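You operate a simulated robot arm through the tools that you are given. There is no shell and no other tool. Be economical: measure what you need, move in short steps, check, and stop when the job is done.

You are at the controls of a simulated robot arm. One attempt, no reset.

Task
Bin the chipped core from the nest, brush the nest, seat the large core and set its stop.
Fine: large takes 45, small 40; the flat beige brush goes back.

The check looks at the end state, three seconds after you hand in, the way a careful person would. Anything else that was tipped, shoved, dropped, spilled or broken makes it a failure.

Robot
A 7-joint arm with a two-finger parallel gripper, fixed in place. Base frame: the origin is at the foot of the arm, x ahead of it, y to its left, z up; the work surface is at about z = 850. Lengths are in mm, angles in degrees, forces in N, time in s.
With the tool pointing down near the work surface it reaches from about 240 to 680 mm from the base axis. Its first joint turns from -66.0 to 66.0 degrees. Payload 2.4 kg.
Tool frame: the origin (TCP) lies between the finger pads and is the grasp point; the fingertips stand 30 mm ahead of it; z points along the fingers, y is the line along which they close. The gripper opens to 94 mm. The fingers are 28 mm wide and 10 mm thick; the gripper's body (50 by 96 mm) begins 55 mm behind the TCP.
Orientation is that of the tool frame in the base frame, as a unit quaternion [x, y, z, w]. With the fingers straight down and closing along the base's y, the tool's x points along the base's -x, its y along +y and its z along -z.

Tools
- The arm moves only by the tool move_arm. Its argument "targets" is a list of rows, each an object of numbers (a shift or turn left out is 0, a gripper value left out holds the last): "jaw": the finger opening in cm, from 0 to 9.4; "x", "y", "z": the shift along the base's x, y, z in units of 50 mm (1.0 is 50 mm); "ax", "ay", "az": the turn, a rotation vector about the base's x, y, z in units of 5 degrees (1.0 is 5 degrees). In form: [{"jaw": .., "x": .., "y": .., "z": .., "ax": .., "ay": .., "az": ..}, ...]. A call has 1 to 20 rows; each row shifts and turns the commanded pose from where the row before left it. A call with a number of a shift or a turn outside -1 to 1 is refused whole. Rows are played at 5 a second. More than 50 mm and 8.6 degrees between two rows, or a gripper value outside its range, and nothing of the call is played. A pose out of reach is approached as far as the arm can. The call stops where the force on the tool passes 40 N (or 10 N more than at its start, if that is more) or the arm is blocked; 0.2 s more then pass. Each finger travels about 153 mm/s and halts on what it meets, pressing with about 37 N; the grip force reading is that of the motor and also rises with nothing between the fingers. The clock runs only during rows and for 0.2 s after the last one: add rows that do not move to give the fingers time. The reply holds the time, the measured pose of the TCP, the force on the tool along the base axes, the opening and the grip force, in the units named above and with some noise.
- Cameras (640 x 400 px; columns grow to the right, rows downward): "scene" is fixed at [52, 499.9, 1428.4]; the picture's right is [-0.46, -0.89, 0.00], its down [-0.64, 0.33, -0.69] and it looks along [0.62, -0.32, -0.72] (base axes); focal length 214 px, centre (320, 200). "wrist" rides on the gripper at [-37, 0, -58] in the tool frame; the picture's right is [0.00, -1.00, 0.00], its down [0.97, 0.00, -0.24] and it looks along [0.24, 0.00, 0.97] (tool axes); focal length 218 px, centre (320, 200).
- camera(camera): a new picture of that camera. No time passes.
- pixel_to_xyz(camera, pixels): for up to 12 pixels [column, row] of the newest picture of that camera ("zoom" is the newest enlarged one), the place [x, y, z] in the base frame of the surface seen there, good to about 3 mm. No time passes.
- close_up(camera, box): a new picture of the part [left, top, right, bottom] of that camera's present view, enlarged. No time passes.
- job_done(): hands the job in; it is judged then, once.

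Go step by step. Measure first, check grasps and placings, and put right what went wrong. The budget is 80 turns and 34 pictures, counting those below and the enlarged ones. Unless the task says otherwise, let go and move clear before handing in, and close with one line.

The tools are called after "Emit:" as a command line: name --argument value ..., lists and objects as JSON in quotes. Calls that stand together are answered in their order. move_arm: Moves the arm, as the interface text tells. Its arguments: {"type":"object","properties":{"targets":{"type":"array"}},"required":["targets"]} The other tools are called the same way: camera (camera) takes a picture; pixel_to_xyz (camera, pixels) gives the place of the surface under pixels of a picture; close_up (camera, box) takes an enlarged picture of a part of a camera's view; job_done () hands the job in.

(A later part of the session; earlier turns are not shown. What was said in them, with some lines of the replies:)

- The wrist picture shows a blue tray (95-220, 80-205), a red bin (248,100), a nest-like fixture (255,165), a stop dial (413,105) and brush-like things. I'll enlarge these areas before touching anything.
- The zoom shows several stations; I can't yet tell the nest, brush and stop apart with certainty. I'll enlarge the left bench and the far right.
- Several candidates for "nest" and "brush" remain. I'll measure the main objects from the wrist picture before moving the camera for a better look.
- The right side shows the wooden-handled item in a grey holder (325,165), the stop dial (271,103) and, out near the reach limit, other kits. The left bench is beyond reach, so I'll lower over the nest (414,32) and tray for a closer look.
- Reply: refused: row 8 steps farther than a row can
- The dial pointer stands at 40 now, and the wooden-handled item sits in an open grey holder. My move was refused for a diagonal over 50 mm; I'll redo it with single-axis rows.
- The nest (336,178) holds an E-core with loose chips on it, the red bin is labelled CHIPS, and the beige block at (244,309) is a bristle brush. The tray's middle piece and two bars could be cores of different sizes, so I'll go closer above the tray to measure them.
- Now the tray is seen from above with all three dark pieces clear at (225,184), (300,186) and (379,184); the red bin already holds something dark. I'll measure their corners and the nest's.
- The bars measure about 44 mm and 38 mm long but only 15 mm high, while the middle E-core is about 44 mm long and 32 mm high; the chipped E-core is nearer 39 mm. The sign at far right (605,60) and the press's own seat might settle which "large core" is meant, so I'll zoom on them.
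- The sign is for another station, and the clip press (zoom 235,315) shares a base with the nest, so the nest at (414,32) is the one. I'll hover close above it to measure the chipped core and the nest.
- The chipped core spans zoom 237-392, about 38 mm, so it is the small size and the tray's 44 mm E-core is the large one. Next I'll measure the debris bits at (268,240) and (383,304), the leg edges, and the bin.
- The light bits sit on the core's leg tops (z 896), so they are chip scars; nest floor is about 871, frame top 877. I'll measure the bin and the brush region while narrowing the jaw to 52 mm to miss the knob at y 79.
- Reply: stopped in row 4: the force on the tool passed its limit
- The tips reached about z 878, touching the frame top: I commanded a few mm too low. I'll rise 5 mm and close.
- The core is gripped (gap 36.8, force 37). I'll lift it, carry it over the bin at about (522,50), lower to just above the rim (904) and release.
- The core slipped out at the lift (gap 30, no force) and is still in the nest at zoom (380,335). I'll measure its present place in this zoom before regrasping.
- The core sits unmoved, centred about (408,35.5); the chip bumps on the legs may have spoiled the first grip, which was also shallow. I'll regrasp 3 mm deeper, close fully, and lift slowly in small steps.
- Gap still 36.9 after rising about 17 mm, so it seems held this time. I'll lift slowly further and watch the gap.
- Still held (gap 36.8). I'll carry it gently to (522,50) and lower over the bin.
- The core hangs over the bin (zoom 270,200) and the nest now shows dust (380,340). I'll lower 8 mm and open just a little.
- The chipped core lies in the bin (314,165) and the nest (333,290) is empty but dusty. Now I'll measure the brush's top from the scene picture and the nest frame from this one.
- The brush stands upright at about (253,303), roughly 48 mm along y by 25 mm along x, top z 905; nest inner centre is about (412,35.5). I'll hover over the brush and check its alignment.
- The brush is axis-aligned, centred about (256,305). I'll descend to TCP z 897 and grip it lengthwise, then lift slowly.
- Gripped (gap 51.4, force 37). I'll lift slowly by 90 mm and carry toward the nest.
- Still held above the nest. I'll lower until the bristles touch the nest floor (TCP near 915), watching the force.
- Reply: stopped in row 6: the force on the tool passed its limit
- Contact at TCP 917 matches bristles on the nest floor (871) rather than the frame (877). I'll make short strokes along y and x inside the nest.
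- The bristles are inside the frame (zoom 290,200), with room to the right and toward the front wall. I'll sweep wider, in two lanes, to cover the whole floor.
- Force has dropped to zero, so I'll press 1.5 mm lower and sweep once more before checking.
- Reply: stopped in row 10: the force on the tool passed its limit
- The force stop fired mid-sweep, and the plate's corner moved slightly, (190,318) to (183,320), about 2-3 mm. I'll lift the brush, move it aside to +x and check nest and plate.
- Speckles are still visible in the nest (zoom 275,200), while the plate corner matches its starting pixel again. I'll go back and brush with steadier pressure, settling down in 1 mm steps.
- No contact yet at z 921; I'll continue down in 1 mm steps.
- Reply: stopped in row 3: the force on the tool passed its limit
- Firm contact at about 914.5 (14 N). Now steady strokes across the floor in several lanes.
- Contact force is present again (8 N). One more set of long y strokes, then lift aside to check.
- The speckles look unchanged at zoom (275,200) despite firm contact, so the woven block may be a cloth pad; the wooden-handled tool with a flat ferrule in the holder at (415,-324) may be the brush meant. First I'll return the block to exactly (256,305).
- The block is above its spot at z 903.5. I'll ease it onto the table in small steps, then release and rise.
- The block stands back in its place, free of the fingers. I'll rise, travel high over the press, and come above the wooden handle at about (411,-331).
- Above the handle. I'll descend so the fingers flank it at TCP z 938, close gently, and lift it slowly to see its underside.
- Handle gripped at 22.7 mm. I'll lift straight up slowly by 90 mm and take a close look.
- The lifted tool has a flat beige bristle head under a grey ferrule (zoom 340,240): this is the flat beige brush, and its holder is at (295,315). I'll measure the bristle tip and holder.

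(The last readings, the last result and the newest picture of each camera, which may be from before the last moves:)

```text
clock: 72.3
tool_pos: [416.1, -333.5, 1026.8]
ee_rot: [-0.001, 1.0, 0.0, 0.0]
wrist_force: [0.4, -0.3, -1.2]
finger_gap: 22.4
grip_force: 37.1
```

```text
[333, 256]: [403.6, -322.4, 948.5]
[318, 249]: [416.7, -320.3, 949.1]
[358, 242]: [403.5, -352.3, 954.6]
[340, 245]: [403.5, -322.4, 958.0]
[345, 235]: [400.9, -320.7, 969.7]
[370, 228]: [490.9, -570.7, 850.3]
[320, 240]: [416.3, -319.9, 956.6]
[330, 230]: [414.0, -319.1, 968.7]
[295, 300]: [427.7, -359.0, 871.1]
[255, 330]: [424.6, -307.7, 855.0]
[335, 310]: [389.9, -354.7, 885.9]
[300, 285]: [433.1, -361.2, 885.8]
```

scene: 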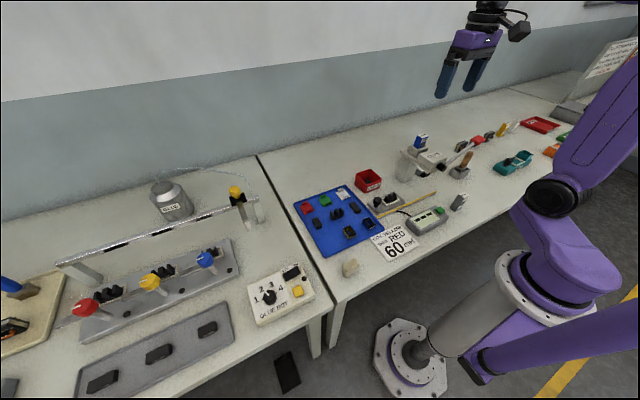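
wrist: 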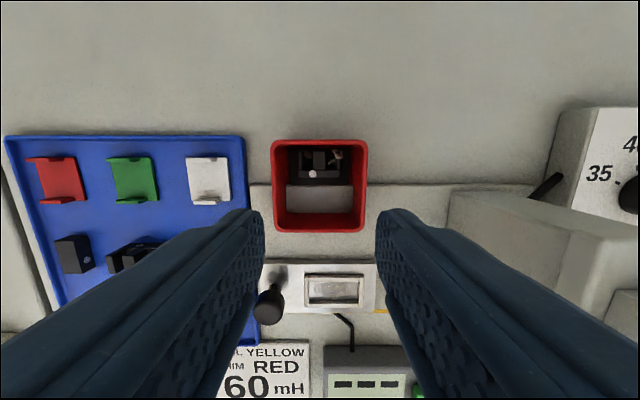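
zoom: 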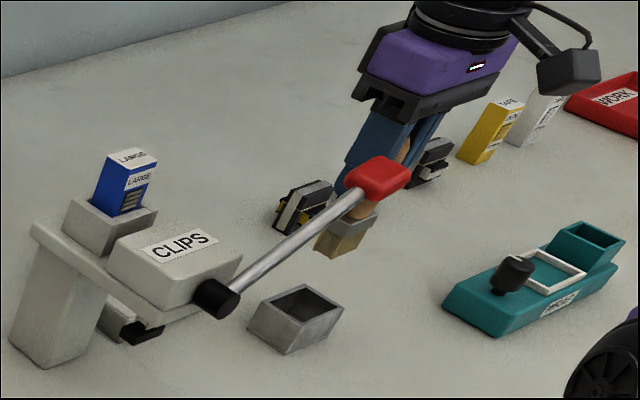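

Bristle tip is about 79 mm below the TCP, spanning about 34 by 20 mm. I'll rise to clear the press (1056), carry it over to the nest and lower to just above the floor.

Emit:
move_arm --targets '[{"z": 0.6}, {"z": 0.8}, {"z": 0.8}, {"z": 0.6}, {"y": 0.5}, {"y": 0.74}, {"y": 0.74}, {"y": 0.74}, {"y": 0.74}, {"y": 0.74}, {"y": 0.74}, {"y": 0.74}, {"y": 0.74}, {"y": 0.74}, {"y": 0.24}, {}]'

Emit:
move_arm --targets '[{"z": -0.8}, {"z": -0.8}, {"z": -0.8}, {"z": -0.8}, {"z": -0.7}, {"z": -0.3}, {}]'

```text
clock: 75.7
tool_pos: [413.7, 37.0, 1169.4]
ee_rot: [-0.001, 1.0, 0.0, 0.0]
wrist_force: [-0.8, 0.4, -0.2]
finger_gap: 22.6
grip_force: 37.0
```

```text
clock: 77.3
tool_pos: [414.5, 36.2, 956.8]
ee_rot: [0.0, 1.0, 0.0, -0.001]
wrist_force: [0.1, 0.4, -0.6]
finger_gap: 22.5
grip_force: 37.2
```

Bristles should be a few mm above the floor (tip about 878). I'll step down 1 mm at a time to contact.

Emit:
move_arm --targets '[{"z": -0.04}, {"z": -0.02}, {"z": -0.02}, {"z": -0.02}, {"z": -0.02}, {"z": -0.02}, {}]'

```text
clock: 78.9
tool_pos: [414.9, 36.9, 949.1]
ee_rot: [-0.002, 1.0, 0.001, 0.002]
wrist_force: [2.0, -0.8, 26.0]
finger_gap: 22.9
grip_force: 37.0
```

Contact (26 N) at TCP 949. I'll ease up 0.5 mm and stroke along y in several lanes.

Emit:
move_arm --targets '[{"z": 0.01}, {"y": 0.06}, {"y": 0.06}, {"y": -0.08}, {"y": -0.08}, {"y": -0.08}, {"y": 0.08}, {"y": 0.08}, {"y": 0.08}, {"y": -0.08}, {"y": -0.08}, {"y": -0.08}, {"y": 0.08}, {"y": 0.08}, {"y": 0.08}, {"y": -0.08}, {"y": -0.04}, {}]'

Emit:
move_arm --targets '[{"x": -0.05}, {"y": 0.12}, {"y": -0.12}, {"y": -0.12}, {"y": 0.12}, {"y": 0.12}, {"y": -0.12}, {"x": 0.07}, {"y": 0.12}, {"y": -0.12}, {"y": -0.12}, {"y": 0.12}, {"y": 0.12}, {"y": -0.12}, {"x": -0.02}, {}]'

```text
clock: 82.7
tool_pos: [413.9, 36.9, 950.6]
ee_rot: [-0.001, 1.0, -0.001, 0.0]
wrist_force: [-0.1, 0.2, -0.6]
finger_gap: 22.7
grip_force: 37.1
```

```text
clock: 86.1
tool_pos: [413.5, 36.0, 951.1]
ee_rot: [-0.001, 1.0, -0.001, 0.001]
wrist_force: [1.6, 0.8, 3.5]
finger_gap: 22.6
grip_force: 37.3
```

Contact is light now. I'll press 1 mm more and repeat full sweeps, since I want to save the last picture for the end.

Emit:
move_arm --targets '[{"z": -0.03}, {"y": 0.12}, {"y": -0.12}, {"y": -0.12}, {"y": 0.12}, {"y": 0.12}, {"y": -0.12}, {"x": -0.06}, {"y": 0.12}, {"y": -0.12}, {"y": -0.12}, {"y": 0.12}, {"x": 0.08}, {"y": 0.12}, {"y": -0.12}, {"y": -0.12}, {"y": 0.12}, {"x": -0.02}, {}]'

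Emit:
move_arm --targets '[{"y": 0.12}, {"y": -0.12}, {"y": -0.12}, {"y": 0.12}, {"x": 0.06}, {"x": -0.06}, {"x": -0.06}, {"x": 0.06}, {"y": 0.12}, {"x": 0.06}, {"x": -0.06}, {"x": -0.06}, {"x": 0.06}, {"y": -0.12}, {"y": -0.12}, {"x": 0.06}, {"x": -0.06}, {"x": -0.06}, {"x": 0.06, "y": 0.12}, {}]'

```text
clock: 90.1
tool_pos: [415.8, 35.4, 950.2]
ee_rot: [0.0, 1.0, 0.0, 0.002]
wrist_force: [1.1, 0.5, 23.1]
finger_gap: 22.8
grip_force: 37.0
```

```text
clock: 94.3
tool_pos: [412.8, 37.5, 948.3]
ee_rot: [0.0, 1.0, 0.0, 0.0]
wrist_force: [-2.7, 2.6, 19.7]
finger_gap: 22.9
grip_force: 36.9
```

Good steady contact (about 20 N). Now I'll return the brush: up 218 mm, back 370 mm in y, and down toward the holder.

Emit:
move_arm --targets '[{"z": 0.36}, {"z": 0.8}, {"z": 0.8}, {"z": 0.8}, {"z": 0.8}, {"z": 0.8}, {"y": -0.5}, {"y": -0.74}, {"y": -0.74}, {"y": -0.74}, {"y": -0.74}, {"y": -0.74}, {"y": -0.74}, {"y": -0.74}, {"y": -0.74}, {"y": -0.74}, {"y": -0.24}, {}]'

Emit:
move_arm --targets '[{"z": -0.8}, {"z": -0.8}, {"z": -0.8}, {"z": -0.6}, {"z": -0.4}, {"z": -0.4}, {"z": -0.3}, {"z": -0.2}, {"z": -0.1}, {"z": -0.06}, {}]'

```text
clock: 98.1
tool_pos: [415.3, -334.1, 1168.7]
ee_rot: [0.0, 1.0, 0.0, 0.0]
wrist_force: [0.8, 0.6, -0.6]
finger_gap: 22.7
grip_force: 36.9
```

```text
clock: 100.5
tool_pos: [413.7, -333.6, 944.7]
ee_rot: [-0.001, 1.0, 0.0, 0.0]
wrist_force: [0.3, -0.4, -1.1]
finger_gap: 22.6
grip_force: 36.9
```

Inside the holder with no contact, 7 mm above the original height. I'll step down to it, then open.

Emit:
move_arm --targets '[{"z": -0.04}, {"z": -0.04}, {"z": -0.02}, {"z": -0.02}, {"z": -0.02}, {}]'

```text
clock: 101.9
tool_pos: [415.1, -332.9, 939.0]
ee_rot: [0.0, 1.0, 0.0, 0.0]
wrist_force: [0.4, -0.8, 0.2]
finger_gap: 22.7
grip_force: 37.1
```

The brush is back at its original height in the holder. I'll open, rise, and move over the stop dial knob at about (516,-239).

Emit:
move_arm --targets '[{"jaw": 3.0}, {"jaw": 4.5}, {"jaw": 6.0}, {}, {"z": 0.5}, {"z": 1}, {"z": 0.5}, {"x": 0.6, "y": 0.5}, {"x": 0.6, "y": 0.5}, {"x": 0.6, "y": 0.5}, {"x": 0.23, "y": 0.38}, {"z": -0.8}, {"z": -0.7}, {}]'

```text
clock: 104.9
tool_pos: [514.4, -239.2, 960.7]
ee_rot: [-0.001, 1.0, 0.0, 0.001]
wrist_force: [-0.5, 0.4, -0.2]
finger_gap: 59.8
grip_force: 0.1
```

Over the dial with tips near 931. I'll lower to straddle the knob, in smaller steps toward the end.

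Emit:
move_arm --targets '[{"x": 0.03, "z": -0.3}, {"z": -0.3}, {"z": -0.1}, {"z": -0.06}, {}, {"z": -0.03}, {"z": -0.03}, {}]'

```text
clock: 106.7
tool_pos: [518.2, -239.6, 920.7]
ee_rot: [-0.001, 1.0, 0.0, 0.001]
wrist_force: [0.6, 0.0, 0.3]
finger_gap: 59.8
grip_force: 0.1
```

Tips are at about 891, knob top about 903. I'll go 3 mm lower and close gently on the knob.

Emit:
move_arm --targets '[{"z": -0.03}, {"z": -0.03}, {}, {"jaw": 4.6}, {"jaw": 4.0}, {"jaw": 3.0}, {"jaw": 2.0}, {"jaw": 2.0}]'

```text
clock: 108.5
tool_pos: [517.0, -239.5, 918.4]
ee_rot: [-0.002, 1.0, 0.0, 0.001]
wrist_force: [0.5, -2.7, -3.6]
finger_gap: 36.8
grip_force: 45.1
```

Knob gripped at 36.8 mm. Ticks are 45° apart by my measure, so I'll turn 45° clockwise seen from above.

Emit:
move_arm --targets '[{"az": -1}, {"az": -1}, {"az": -1}, {"az": -1}, {"az": -1}, {"az": -1}, {"az": -1}, {"az": -1}, {"az": -1}, {}]'

```text
clock: 110.7
tool_pos: [516.6, -240.6, 918.1]
ee_rot: [0.383, 0.924, 0.0, 0.0]
wrist_force: [1.9, -12.3, -12.9]
finger_gap: 36.9
grip_force: 45.0
```

The turn completed at 45° (ee_rot 0.383, 0.924). I'll release, rise, turn back, and go to the starting viewpoint where both dial and nest are visible.

Emit:
move_arm --targets '[{"jaw": 4.2}, {"jaw": 6.0}, {}, {"z": 0.5}, {"z": 1}, {"z": 1}, {"z": 1}, {"z": 1, "az": 1}, {"z": 1, "az": 1}, {"z": 1, "az": 1}, {"az": 1}, {"az": 1}, {"az": 1}, {"az": 1}, {"az": 1}, {"az": 1}, {}]'

Emit:
move_arm --targets '[{"jaw": 9.4, "x": -0.5, "y": 0.8}, {"x": -0.5, "y": 0.8}, {"x": -0.5, "y": 0.8}, {"x": -0.5, "y": 0.8}, {}]'

```text
clock: 114.3
tool_pos: [517.7, -238.4, 1242.3]
ee_rot: [-0.001, 1.0, 0.0, -0.001]
wrist_force: [-0.4, -1.1, -0.6]
finger_gap: 59.8
grip_force: 0.1
```

```text
clock: 115.5
tool_pos: [418.4, -77.5, 1243.8]
ee_rot: [-0.001, 1.0, 0.0, 0.001]
wrist_force: [-0.2, 0.4, 0.8]
finger_gap: 94.0
grip_force: 0.1
```

At the starting viewpoint. I'll use the last picture here, covering nest and dial together.

Emit:
close_up --camera "wrist" --box '[228, 66, 452, 206]'

```text
2.86 times, centred on (340, 136) of wrist
```

zoom: 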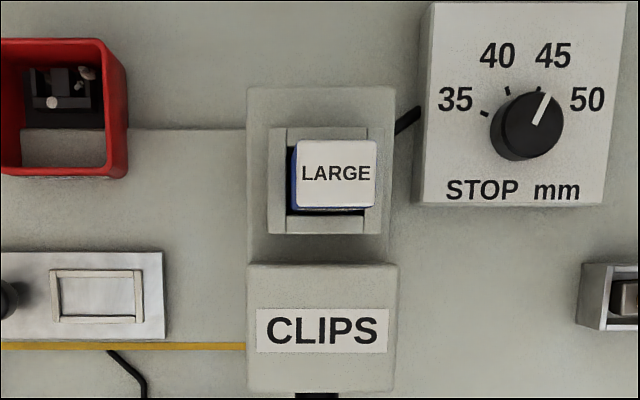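

The pointer (546,94) now covers the 45 tick, and the nest (97,297) looks clean. I'll measure the nest frame's present place in this zoom.

Emit:
pixel_to_xyz --camera "zoom" --pixels '[[55, 285], [55, 305], [139, 285], [139, 305], [97, 274], [80, 274], [115, 274], [97, 320], [80, 320], [97, 297], [162, 290], [158, 300]]'

```text
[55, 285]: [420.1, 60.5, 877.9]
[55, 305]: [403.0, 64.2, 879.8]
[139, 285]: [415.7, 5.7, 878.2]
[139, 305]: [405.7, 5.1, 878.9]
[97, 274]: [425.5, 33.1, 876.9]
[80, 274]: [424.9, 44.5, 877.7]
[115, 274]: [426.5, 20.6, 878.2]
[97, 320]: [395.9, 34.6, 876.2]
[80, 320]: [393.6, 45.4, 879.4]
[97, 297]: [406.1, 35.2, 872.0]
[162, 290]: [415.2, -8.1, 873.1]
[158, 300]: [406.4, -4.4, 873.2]
```

Nest frame centre is about (410.5, 34.3), unchanged. Next I'll go above the large E-core in the tray at (445.5, 235.4) with the jaw at 58 mm.

Emit:
move_arm --targets '[{"y": 0.9, "jaw": 5.8}, {"y": 0.9}, {"y": 0.9}, {"y": 0.9}, {"y": 0.9}, {"y": 0.9}, {"y": 0.88}, {"x": 0.55}, {"z": -1}, {"z": -1}, {"z": -1}, {"z": -1}, {"z": -1}, {"z": -0.8}, {}]'

Emit:
move_arm --targets '[{}]'

Emit:
move_arm --targets '[{}]'

```text
clock: 118.7
tool_pos: [442.8, 234.2, 951.9]
ee_rot: [-0.001, 1.0, -0.001, 0.001]
wrist_force: [0.2, 0.6, -0.5]
finger_gap: 57.9
grip_force: 0.2
```

```text
clock: 119.1
tool_pos: [443.4, 235.0, 951.3]
ee_rot: [-0.001, 1.0, 0.001, 0.001]
wrist_force: [1.3, -0.1, 0.0]
finger_gap: 57.9
grip_force: 0.2
```

```text
clock: 119.5
tool_pos: [444.2, 235.0, 952.2]
ee_rot: [-0.001, 1.0, 0.0, 0.001]
wrist_force: [0.0, -0.8, 0.2]
finger_gap: 58.0
grip_force: 0.1
```

Position reads about (443.5, 234.8, 951.8). I'll shift 2 mm in x, lower 55 mm to TCP 897, and close on the core.

Emit:
move_arm --targets '[{"x": 0.04, "z": -0.5}, {"z": -0.4}, {"z": -0.2}, {}, {"jaw": 4.8}, {"jaw": 4.0}, {"jaw": 3.0}, {"jaw": 2.0}, {"jaw": 2.0}]'

```text
clock: 121.5
tool_pos: [447.3, 234.0, 899.7]
ee_rot: [0.0, 1.0, 0.0, 0.0]
wrist_force: [0.9, 0.3, -0.5]
finger_gap: 43.3
grip_force: 37.4
```

Core gripped at 43.3 mm, the large one. I'll lift slowly 90 mm and carry it to above the nest.

Emit:
move_arm --targets '[{"z": 0.05}, {"z": 0.1}, {"z": 0.15}, {"z": 0.25}, {"z": 0.35}, {"z": 0.45}, {"z": 0.45}, {"x": -0.07, "y": -0.4}, {"x": -0.07, "y": -0.4}, {"x": -0.07, "y": -0.4}, {"x": -0.07, "y": -0.4}, {"x": -0.07, "y": -0.4}, {"x": -0.07, "y": -0.4}, {"x": -0.07, "y": -0.4}, {"x": -0.07, "y": -0.4}, {"x": -0.07, "y": -0.4}, {"x": -0.07, "y": -0.4}, {}]'

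Emit:
move_arm --targets '[{}]'

Emit:
move_arm --targets '[{}]'

```text
clock: 125.3
tool_pos: [413.3, 33.1, 986.9]
ee_rot: [-0.001, 1.0, 0.0, 0.0]
wrist_force: [0.6, 0.5, -1.3]
finger_gap: 43.0
grip_force: 36.5
```

```text
clock: 125.7
tool_pos: [412.8, 35.2, 987.1]
ee_rot: [-0.001, 1.0, 0.0, 0.0]
wrist_force: [1.4, -0.1, -0.7]
finger_gap: 43.1
grip_force: 37.3
```

```text
clock: 126.1
tool_pos: [413.7, 32.8, 988.1]
ee_rot: [-0.001, 1.0, 0.001, 0.0]
wrist_force: [-1.0, 0.7, -0.5]
finger_gap: 43.1
grip_force: 36.5
```

Hovering at about (413.2, 33.7); I'll trim 1.5 mm in x and lower to just above the frame, then step down.

Emit:
move_arm --targets '[{"x": -0.03, "y": 0.01, "z": -0.5}, {"z": -0.5}, {"z": -0.2}, {}, {"z": -0.04}, {"z": -0.02}, {"z": -0.02}, {"z": -0.02}, {"z": -0.02}, {"z": -0.02}, {}]'

```text
clock: 128.5
tool_pos: [410.9, 34.9, 921.0]
ee_rot: [-0.001, 1.0, 0.001, -0.001]
wrist_force: [0.3, 0.3, -0.6]
finger_gap: 43.3
grip_force: 37.0
```

No contact at 921. Continuing down by 1 mm steps.

Emit:
move_arm --targets '[{"z": -0.02}, {"z": -0.02}, {"z": -0.02}, {}]'

Emit:
move_arm --targets '[{"z": -0.02}, {"z": -0.02}, {}]'

```text
clock: 129.5
tool_pos: [410.9, 34.2, 918.4]
ee_rot: [0.0, 1.0, 0.0, 0.001]
wrist_force: [-0.2, 0.2, -1.6]
finger_gap: 42.9
grip_force: 37.1
```

```text
clock: 130.3
tool_pos: [410.2, 35.4, 916.7]
ee_rot: [-0.001, 1.0, 0.0, 0.001]
wrist_force: [-0.7, -0.3, 8.9]
finger_gap: 43.2
grip_force: 36.4
```

Contact at TCP about 916 fits the core bottom on the nest floor (871); resting on the frame would have stopped at about 922. I'll release gently and rise clear.

Emit:
move_arm --targets '[{"jaw": 4.5}, {"jaw": 4.8}, {"jaw": 5.3}, {}, {"z": 0.2}, {"z": 0.5}, {"z": 1}, {"z": 1}, {}]'

```text
clock: 132.3
tool_pos: [410.2, 33.2, 1050.2]
ee_rot: [-0.001, 1.0, 0.0, 0.0]
wrist_force: [-0.5, 0.2, 0.0]
finger_gap: 53.0
grip_force: 0.1
```

Readings show the fingers open and clear above the seated core, and no pictures are left. The chipped core is binned, the brush and pad are back in their places, and the stop is at 45, so I'm handing in.

Emit:
job_done

```text
The job is handed in.
```

I handed the job in: the chipped core is in the CHIPS bin, the nest is brushed, the large core is seated, its stop is at 45, and the flat beige brush is back in its holder. I judged the seating from contact height, with no pictures left to confirm it. I first brushed with the woven block at the front of the bench by mistake, and put it back where it stood.
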